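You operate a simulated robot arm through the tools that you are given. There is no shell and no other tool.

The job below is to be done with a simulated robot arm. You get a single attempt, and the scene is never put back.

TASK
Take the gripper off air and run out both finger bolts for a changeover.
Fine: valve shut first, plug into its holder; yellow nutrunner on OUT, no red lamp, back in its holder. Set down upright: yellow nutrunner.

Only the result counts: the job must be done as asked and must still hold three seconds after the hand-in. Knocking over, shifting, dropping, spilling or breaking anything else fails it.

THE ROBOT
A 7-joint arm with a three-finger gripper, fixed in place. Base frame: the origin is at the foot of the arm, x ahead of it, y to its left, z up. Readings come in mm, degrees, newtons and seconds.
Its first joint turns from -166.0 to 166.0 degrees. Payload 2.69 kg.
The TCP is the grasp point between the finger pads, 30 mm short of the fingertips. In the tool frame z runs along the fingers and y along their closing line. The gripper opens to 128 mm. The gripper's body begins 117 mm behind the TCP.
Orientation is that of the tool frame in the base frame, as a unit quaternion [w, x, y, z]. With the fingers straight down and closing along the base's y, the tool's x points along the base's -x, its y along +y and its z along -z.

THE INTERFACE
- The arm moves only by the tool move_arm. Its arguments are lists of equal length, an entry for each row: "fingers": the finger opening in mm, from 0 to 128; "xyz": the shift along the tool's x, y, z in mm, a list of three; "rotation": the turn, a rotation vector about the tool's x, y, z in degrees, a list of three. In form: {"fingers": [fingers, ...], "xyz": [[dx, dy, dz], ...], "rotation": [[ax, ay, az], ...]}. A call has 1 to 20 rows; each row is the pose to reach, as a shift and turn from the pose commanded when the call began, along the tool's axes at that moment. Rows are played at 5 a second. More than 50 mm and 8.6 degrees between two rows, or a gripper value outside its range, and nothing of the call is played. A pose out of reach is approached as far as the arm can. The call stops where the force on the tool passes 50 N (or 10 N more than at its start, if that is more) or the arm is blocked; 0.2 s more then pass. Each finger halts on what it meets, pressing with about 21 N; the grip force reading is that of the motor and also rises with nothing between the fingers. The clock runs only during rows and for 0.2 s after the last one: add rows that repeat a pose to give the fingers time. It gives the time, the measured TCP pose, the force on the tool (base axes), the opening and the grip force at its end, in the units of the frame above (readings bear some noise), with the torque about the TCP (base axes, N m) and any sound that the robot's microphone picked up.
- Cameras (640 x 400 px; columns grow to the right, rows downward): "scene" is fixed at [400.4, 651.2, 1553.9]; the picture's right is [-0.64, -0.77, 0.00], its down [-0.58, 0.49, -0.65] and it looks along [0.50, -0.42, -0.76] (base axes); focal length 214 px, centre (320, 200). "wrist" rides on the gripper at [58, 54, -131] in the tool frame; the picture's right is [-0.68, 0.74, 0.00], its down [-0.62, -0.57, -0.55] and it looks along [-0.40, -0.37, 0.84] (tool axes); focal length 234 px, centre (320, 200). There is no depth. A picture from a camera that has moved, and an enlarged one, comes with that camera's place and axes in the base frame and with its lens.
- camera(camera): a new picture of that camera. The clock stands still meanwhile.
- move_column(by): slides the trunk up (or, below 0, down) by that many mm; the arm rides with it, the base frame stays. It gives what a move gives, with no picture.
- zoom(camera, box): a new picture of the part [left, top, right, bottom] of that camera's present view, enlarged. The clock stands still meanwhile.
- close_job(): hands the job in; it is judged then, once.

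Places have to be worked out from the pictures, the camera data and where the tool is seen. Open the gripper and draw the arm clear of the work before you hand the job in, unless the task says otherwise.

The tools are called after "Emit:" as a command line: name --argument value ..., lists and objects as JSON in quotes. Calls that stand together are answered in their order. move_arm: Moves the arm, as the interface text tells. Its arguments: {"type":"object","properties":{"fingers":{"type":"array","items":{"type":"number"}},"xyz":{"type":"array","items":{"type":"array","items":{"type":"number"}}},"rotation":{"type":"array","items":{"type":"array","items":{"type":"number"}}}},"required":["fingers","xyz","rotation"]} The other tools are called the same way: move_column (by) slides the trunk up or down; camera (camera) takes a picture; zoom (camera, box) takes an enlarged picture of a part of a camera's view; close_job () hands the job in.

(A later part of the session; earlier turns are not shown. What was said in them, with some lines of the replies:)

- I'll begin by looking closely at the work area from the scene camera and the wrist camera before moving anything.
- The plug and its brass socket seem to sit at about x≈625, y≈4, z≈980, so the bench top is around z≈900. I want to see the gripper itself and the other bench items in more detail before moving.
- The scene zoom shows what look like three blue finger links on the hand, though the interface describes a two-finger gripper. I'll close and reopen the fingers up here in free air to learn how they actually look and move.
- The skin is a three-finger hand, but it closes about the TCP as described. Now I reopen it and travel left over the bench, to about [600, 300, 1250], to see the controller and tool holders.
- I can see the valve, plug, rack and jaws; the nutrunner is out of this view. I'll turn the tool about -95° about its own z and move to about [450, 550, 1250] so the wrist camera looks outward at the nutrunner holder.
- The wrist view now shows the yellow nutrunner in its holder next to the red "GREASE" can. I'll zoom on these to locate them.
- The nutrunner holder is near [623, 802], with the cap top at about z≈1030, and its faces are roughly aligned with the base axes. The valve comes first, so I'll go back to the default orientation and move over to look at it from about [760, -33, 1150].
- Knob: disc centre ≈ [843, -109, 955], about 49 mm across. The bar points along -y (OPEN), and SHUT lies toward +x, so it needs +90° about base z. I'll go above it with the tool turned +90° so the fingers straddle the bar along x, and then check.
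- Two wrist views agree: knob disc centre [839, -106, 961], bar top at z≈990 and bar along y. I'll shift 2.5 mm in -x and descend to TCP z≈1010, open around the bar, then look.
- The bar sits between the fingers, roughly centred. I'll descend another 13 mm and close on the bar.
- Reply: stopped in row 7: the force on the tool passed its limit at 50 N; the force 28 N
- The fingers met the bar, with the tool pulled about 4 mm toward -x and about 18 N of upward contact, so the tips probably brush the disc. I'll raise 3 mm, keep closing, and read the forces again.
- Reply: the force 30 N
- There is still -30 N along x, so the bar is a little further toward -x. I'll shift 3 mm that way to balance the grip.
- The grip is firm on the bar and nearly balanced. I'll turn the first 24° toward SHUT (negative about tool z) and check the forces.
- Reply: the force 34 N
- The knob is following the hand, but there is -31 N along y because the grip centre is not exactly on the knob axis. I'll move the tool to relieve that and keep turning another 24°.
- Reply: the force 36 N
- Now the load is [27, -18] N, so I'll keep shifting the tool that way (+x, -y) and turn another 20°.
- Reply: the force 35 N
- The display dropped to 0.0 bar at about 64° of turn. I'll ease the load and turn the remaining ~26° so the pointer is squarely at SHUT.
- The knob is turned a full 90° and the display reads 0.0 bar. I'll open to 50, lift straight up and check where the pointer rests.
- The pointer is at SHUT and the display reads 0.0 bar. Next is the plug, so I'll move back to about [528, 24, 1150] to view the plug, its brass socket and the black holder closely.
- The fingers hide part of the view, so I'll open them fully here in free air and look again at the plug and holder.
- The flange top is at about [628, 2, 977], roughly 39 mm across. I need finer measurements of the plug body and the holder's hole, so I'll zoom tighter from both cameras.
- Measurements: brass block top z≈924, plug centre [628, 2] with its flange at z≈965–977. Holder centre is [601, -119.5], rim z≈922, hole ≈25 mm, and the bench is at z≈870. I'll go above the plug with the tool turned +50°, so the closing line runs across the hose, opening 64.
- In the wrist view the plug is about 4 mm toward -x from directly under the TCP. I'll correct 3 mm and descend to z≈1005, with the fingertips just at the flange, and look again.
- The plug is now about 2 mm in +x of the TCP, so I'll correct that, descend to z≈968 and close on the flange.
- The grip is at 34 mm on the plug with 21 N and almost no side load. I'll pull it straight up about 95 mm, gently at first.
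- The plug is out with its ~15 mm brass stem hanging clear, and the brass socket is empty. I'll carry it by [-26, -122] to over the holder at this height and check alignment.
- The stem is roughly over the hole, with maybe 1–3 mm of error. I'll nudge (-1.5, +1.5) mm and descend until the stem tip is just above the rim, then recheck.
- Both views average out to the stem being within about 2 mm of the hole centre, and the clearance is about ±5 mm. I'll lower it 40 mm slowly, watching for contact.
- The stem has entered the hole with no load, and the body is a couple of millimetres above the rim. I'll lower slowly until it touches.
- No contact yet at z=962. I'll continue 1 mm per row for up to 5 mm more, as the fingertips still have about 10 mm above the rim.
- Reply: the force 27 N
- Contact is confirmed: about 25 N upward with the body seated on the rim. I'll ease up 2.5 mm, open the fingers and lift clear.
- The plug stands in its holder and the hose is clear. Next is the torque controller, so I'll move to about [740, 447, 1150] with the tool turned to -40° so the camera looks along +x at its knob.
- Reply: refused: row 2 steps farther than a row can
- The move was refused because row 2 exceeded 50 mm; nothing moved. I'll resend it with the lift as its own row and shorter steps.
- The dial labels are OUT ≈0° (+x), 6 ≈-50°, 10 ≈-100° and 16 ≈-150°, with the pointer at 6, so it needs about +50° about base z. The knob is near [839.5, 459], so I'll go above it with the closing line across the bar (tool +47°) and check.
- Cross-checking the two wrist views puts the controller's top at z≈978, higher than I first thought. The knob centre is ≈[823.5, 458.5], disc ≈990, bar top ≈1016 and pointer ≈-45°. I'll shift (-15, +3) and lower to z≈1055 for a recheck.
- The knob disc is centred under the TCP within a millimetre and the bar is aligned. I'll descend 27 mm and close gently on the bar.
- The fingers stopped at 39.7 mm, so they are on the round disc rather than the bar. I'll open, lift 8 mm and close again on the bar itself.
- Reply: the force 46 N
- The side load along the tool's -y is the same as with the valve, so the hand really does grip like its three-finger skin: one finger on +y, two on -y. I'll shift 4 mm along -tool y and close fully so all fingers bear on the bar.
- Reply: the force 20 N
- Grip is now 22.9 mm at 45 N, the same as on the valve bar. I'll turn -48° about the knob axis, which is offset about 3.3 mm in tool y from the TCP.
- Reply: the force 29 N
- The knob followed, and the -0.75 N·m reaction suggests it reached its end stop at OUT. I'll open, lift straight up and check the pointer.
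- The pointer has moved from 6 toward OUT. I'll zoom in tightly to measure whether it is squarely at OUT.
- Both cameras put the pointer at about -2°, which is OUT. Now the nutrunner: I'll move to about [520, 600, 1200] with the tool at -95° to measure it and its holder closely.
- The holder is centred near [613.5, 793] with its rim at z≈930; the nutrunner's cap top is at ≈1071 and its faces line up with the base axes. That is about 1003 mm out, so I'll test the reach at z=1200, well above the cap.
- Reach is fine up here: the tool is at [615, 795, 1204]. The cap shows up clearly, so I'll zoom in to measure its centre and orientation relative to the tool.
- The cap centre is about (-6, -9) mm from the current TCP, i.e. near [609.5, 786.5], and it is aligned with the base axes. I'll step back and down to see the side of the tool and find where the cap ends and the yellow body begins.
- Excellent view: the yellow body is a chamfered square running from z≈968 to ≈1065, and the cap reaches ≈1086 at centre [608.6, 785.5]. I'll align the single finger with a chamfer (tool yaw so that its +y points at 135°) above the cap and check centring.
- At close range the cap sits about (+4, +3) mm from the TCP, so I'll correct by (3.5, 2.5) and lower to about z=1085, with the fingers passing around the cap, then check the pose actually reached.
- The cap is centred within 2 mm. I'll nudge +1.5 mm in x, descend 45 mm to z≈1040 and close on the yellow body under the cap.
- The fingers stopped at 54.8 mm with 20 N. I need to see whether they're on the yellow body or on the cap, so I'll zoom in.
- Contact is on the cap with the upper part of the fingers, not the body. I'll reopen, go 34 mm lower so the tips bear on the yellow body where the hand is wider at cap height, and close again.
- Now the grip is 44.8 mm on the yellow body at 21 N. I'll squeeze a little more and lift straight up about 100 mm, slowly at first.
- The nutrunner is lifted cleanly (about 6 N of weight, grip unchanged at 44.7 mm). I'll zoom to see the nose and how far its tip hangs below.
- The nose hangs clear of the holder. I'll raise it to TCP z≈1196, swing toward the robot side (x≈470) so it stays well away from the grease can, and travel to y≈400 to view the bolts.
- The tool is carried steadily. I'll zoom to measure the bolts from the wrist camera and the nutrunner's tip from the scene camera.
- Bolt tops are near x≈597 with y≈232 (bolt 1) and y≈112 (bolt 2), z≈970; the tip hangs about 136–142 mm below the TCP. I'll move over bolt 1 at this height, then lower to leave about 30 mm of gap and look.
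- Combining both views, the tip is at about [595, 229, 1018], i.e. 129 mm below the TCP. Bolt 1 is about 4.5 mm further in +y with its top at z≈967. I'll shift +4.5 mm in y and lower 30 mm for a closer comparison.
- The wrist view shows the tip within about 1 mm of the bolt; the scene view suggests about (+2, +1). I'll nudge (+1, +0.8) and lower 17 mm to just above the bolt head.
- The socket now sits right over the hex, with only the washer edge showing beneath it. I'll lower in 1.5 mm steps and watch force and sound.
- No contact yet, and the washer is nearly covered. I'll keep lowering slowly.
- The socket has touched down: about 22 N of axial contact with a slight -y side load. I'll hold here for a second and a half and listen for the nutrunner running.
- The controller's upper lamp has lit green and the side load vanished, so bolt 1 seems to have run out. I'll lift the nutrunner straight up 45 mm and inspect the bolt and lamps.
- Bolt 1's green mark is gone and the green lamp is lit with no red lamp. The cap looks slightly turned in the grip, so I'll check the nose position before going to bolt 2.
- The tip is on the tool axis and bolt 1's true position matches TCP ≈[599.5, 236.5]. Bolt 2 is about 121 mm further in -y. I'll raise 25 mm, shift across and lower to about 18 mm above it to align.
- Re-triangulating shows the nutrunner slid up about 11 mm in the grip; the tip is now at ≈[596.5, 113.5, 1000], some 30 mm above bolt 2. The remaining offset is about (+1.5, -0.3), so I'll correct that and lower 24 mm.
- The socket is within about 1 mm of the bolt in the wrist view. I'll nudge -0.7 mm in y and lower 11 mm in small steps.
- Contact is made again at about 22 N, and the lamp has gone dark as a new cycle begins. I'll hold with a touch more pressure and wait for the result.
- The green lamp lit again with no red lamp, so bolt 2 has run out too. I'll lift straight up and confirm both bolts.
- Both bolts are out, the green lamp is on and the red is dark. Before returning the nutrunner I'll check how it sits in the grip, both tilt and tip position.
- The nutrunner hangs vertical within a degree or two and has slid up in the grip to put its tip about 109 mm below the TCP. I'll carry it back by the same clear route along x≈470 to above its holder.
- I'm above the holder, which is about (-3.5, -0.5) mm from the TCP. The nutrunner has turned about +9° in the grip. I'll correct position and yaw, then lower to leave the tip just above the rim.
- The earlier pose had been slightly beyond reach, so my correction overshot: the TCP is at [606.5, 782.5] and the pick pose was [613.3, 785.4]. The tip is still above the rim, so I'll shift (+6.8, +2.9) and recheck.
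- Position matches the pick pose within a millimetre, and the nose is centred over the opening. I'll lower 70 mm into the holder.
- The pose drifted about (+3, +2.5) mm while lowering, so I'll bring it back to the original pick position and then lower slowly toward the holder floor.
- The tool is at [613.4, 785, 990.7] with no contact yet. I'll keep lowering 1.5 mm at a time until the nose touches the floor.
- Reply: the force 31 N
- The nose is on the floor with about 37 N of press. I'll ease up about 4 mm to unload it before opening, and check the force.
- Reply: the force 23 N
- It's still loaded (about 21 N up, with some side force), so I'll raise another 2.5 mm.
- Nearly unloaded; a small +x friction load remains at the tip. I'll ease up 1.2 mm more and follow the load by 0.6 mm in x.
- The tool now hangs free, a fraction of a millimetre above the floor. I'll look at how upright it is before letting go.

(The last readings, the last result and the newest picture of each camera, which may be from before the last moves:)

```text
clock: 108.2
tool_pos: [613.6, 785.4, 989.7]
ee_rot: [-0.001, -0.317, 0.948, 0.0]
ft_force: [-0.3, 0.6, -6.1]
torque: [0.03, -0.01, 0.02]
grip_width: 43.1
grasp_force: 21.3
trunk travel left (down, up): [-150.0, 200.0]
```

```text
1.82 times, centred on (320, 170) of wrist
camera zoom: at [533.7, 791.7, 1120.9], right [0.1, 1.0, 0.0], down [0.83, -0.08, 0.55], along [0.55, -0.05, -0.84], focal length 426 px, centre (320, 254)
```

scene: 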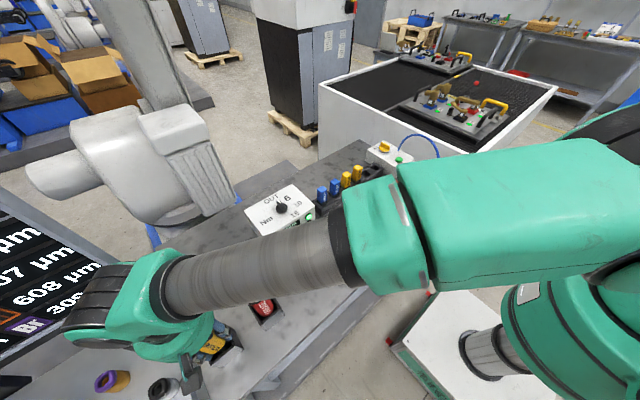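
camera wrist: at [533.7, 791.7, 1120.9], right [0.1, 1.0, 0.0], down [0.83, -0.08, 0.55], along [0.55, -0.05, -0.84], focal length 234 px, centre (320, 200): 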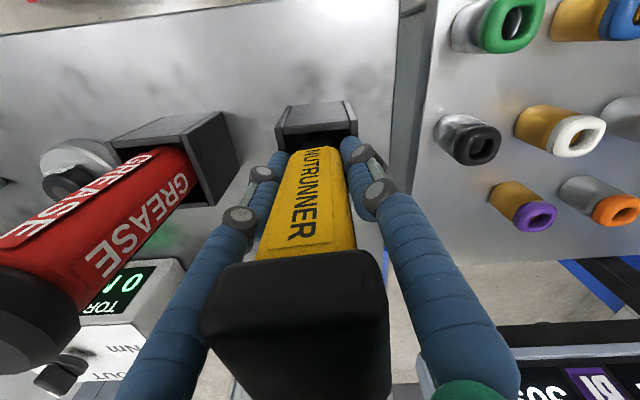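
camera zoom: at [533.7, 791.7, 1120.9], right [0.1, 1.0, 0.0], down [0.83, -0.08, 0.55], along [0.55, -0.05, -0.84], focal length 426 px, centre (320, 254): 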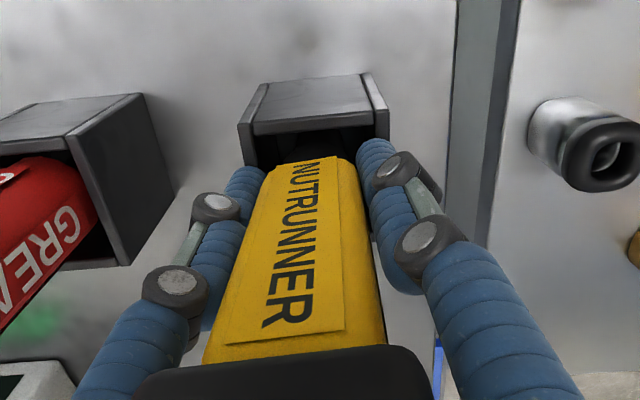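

It's upright within about a degree. I'll lower the last 0.8 mm so it rests on the floor and then open the fingers gradually without moving.

Emit:
move_arm --fingers '[10, 10, 36, 42, 44, 46, 50, 56, 66, 80, 96, 96]' --xyz '[[0, 0, 0.5], [0, 0, 1], [0, 0, 1], [0, 0, 1], [0, 0, 1], [0, 0, 1], [0, 0, 1], [0, 0, 1], [0, 0, 1], [0, 0, 1], [0, 0, 1], [0, 0, 1]]' --rotation '[[0, 0, 0], [0, 0, 0], [0, 0, 0], [0, 0, 0], [0, 0, 0], [0, 0, 0], [0, 0, 0], [0, 0, 0], [0, 0, 0], [0, 0, 0], [0, 0, 0], [0, 0, 0]]'

Emit:
camera --camera "wrist"

Emit:
zoom --camera "scene" --box '[180, 300, 260, 370]'

```text
clock: 110.8
tool_pos: [613.8, 784.0, 990.9]
ee_rot: [0.0, -0.317, 0.948, 0.0]
ft_force: [0.0, 0.9, 0.3]
torque: [-0.01, -0.01, -0.01]
grip_width: 95.9
grasp_force: 0.0
trunk travel left (down, up): [-150.0, 200.0]
```

```text
taken
camera wrist: at [533.1, 791.4, 1121.5], right [0.1, 1.0, 0.0], down [0.83, -0.08, 0.55], along [0.55, -0.05, -0.84], focal length 234 px, centre (320, 200)
```

wrist: 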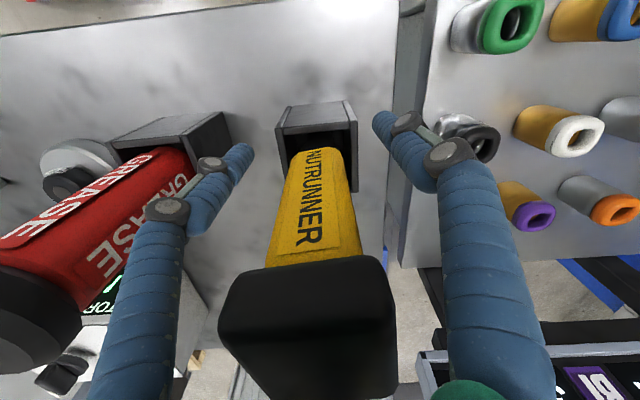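

```text
5.71 times, centred on (220, 335) of scene
camera zoom: at [400.4, 651.2, 1553.9], right [-0.64, -0.77, 0.0], down [-0.58, 0.49, -0.65], along [0.5, -0.42, -0.76], focal length 1226 px, centre (891, -571)
```

zoom: 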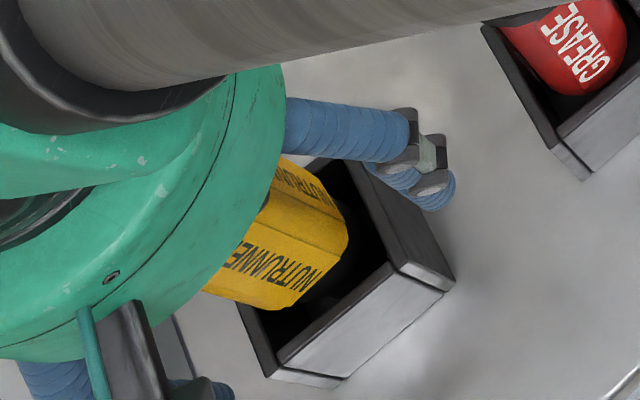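

Released: the nutrunner stands in its holder. Before raising the hand around the cap I'll check the clearance on all three fingers.

Emit:
zoom --camera "wrist" --box '[180, 90, 460, 400]'

```text
1.29 times, centred on (320, 245) of wrist
camera zoom: at [533.1, 791.4, 1121.5], right [0.1, 1.0, 0.0], down [0.83, -0.08, 0.55], along [0.55, -0.05, -0.84], focal length 302 px, centre (320, 142)
```

zoom: 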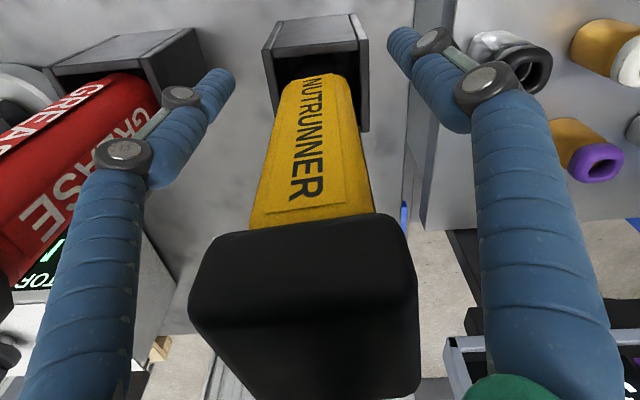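

The cap is centred between the fingers with about 11–15 mm to spare on each side. I'll open a bit wider and raise straight up 150 mm.

Emit:
move_arm --fingers '[104, 110, 110, 110, 110, 110, 110, 110, 110, 110]' --xyz '[[0, 0, 0], [0, 0, -5], [0, 0, -15], [0, 0, -30], [0, 0, -50], [0, 0, -70], [0, 0, -90], [0, 0, -115], [0, 0, -145], [0, 0, -145]]' --rotation '[[0, 0, 0], [0, 0, 0], [0, 0, 0], [0, 0, 0], [0, 0, 0], [0, 0, 0], [0, 0, 0], [0, 0, 0], [0, 0, 0], [0, 0, 0]]'

Emit:
camera --camera "wrist"

Emit:
zoom --camera "scene" --box '[150, 280, 270, 380]'

```text
clock: 113.0
tool_pos: [614.9, 783.3, 1136.4]
ee_rot: [0.0, -0.317, 0.948, 0.0]
ft_force: [0.0, -0.6, -0.2]
torque: [0.02, -0.02, 0.0]
grip_width: 109.9
grasp_force: 0.0
trunk travel left (down, up): [-150.0, 200.0]
```

```text
taken
camera wrist: at [534.2, 790.5, 1267.3], right [0.1, 1.0, 0.0], down [0.83, -0.08, 0.55], along [0.55, -0.05, -0.84], focal length 234 px, centre (320, 200)
```

wrist: 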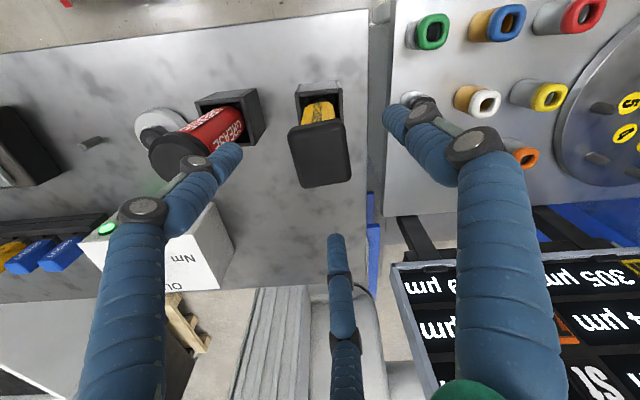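

```text
4.00 times, centred on (210, 330) of scene
camera zoom: at [400.4, 651.2, 1553.9], right [-0.64, -0.77, 0.0], down [-0.58, 0.49, -0.65], along [0.5, -0.42, -0.76], focal length 858 px, centre (760, -320)
```

zoom: 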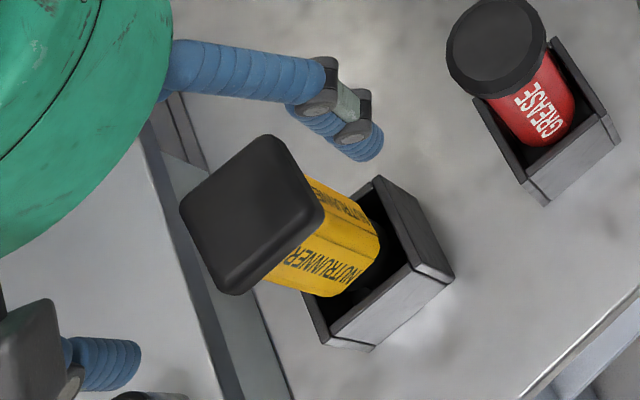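

The nutrunner is standing upright in its holder and the hand is free above it. I'll draw the arm back toward the robot and up, to about [450, 475, 1250], clear of the work.

Emit:
move_arm --fingers '[110, 110, 110, 110, 110, 110, 110, 110, 110, 110, 110]' --xyz '[[38, 16.1, -10], [78.9, 28.2, -22], [122.9, 36.3, -36], [164.9, 30.4, -50], [200.2, 6.9, -62], [224.3, -25.1, -74], [248.3, -57, -84], [272.4, -89, -94], [296.5, -120.9, -104], [317.5, -148.9, -114], [317.5, -148.9, -114]]' --rotation '[[0, 0, 0], [0, 0, 0], [0, 0, 0], [0, 0, 0], [0, 0, 0], [0, 0, 0], [0, 0, 0], [0, 0, 0], [0, 0, 0], [0, 0, 0], [0, 0, 0]]'

Emit:
camera --camera "wrist"

Emit:
camera --camera "scene"

```text
clock: 115.4
tool_pos: [449.1, 474.6, 1253.0]
ee_rot: [-0.001, -0.318, 0.948, 0.001]
ft_force: [0.4, 0.3, 0.2]
torque: [0.08, 0.04, 0.03]
grip_width: 110.0
grasp_force: 0.2
trunk travel left (down, up): [-150.0, 200.0]
```

```text
taken
camera wrist: at [368.9, 481.9, 1383.5], right [0.1, 1.0, 0.0], down [0.83, -0.08, 0.55], along [0.55, -0.05, -0.84], focal length 234 px, centre (320, 200)
```

wrist: 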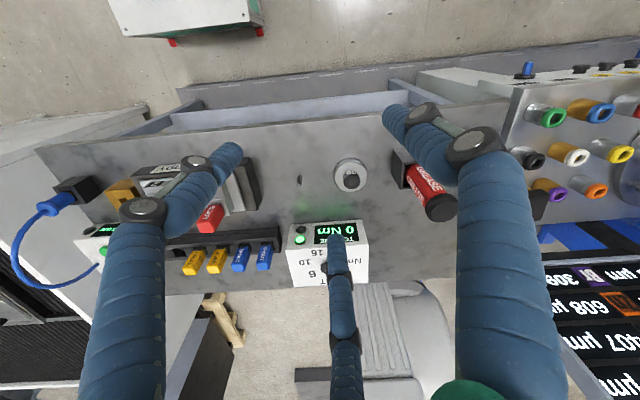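

```text
taken
```

scene: 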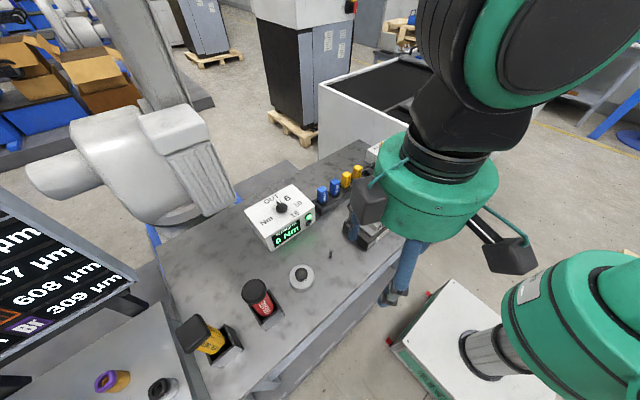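

The arm is clear. I'll do a final check of the nutrunner, controller, valve, plug and bolts by zooming in from both cameras.

Emit:
zoom --camera "scene" --box '[160, 260, 310, 380]'

Emit:
zoom --camera "scene" --box '[230, 170, 330, 260]'

Emit:
zoom --camera "wrist" --box '[0, 140, 320, 300]'

```text
3.33 times, centred on (235, 320) of scene
camera zoom: at [400.4, 651.2, 1553.9], right [-0.64, -0.77, 0.0], down [-0.58, 0.49, -0.65], along [0.5, -0.42, -0.76], focal length 715 px, centre (603, -200)
```

zoom: 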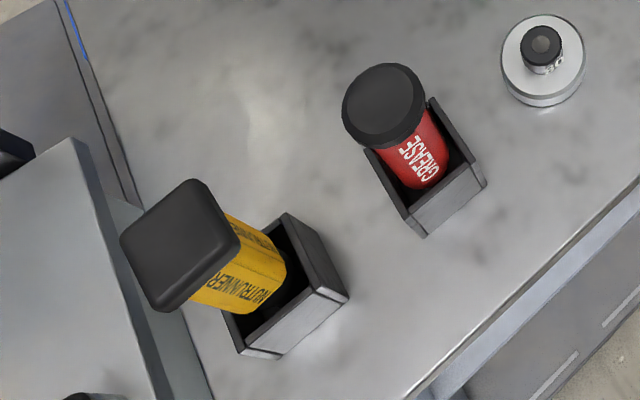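

```text
4.44 times, centred on (280, 215) of scene
camera zoom: at [400.4, 651.2, 1553.9], right [-0.64, -0.77, 0.0], down [-0.58, 0.49, -0.65], along [0.5, -0.42, -0.76], focal length 953 px, centre (498, 133)
```

zoom: 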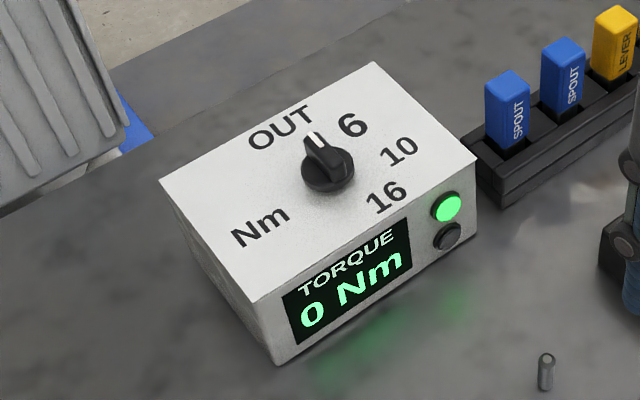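

```text
2.00 times, centred on (160, 220) of wrist
camera zoom: at [368.9, 481.9, 1383.5], right [0.1, 1.0, 0.0], down [0.83, -0.08, 0.55], along [0.55, -0.05, -0.84], focal length 468 px, centre (640, 160)
```

zoom: 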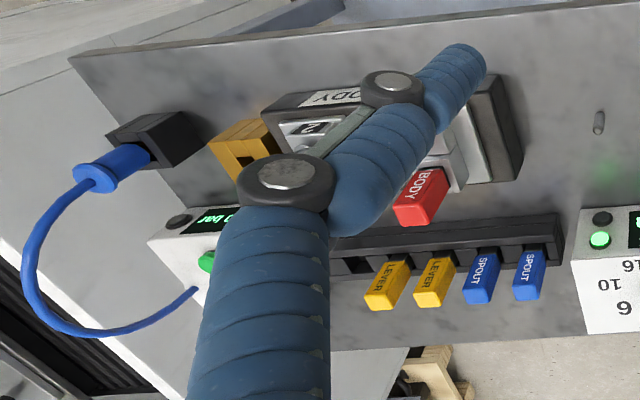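

Everything checks out:
- **Valve:** SHUT, display at 0.0 bar.
- **Plug:** standing in its holder.
- **Controller:** on OUT, green lamp lit and no red.
- **Bolts:** both run out.
- **Nutrunner:** upright in its holder at the same image position as at the start.

The gripper is open and the arm is clear, so I'll hand the job in.

Emit:
close_job

```text
The job is handed in.
```

The gripper is off air and both finger bolts are run out. The job is handed in; I have not seen the judge's verdict.

- **Air:** I turned the valve to SHUT first and the display dropped to 0.0 bar. Then I moved the plug from the brass socket into its black holder, where it stands upright.
- **Torque controller:** The knob was on 6, so I set it to OUT before using the nutrunner. The pointer sits about 2° off the mark.
- **Bolts:** I ran the yellow nutrunner on bolts 1 and 2. Each run ended with the green lamp lit, the red lamp never came on, and both bolts lost their green marks.
- **Nutrunner:** It is back upright in its holder, in the same place as at the start.
- **Gripper behaviour:** The gripper closed like a three-finger hand, not the two-finger one described. The nutrunner slid up about 20 mm in the grip while running the bolts. I allowed for that when putting it back.
- **Surroundings:** I saw nothing else knocked over or moved. I ended with the gripper open and the arm drawn back from the bench.
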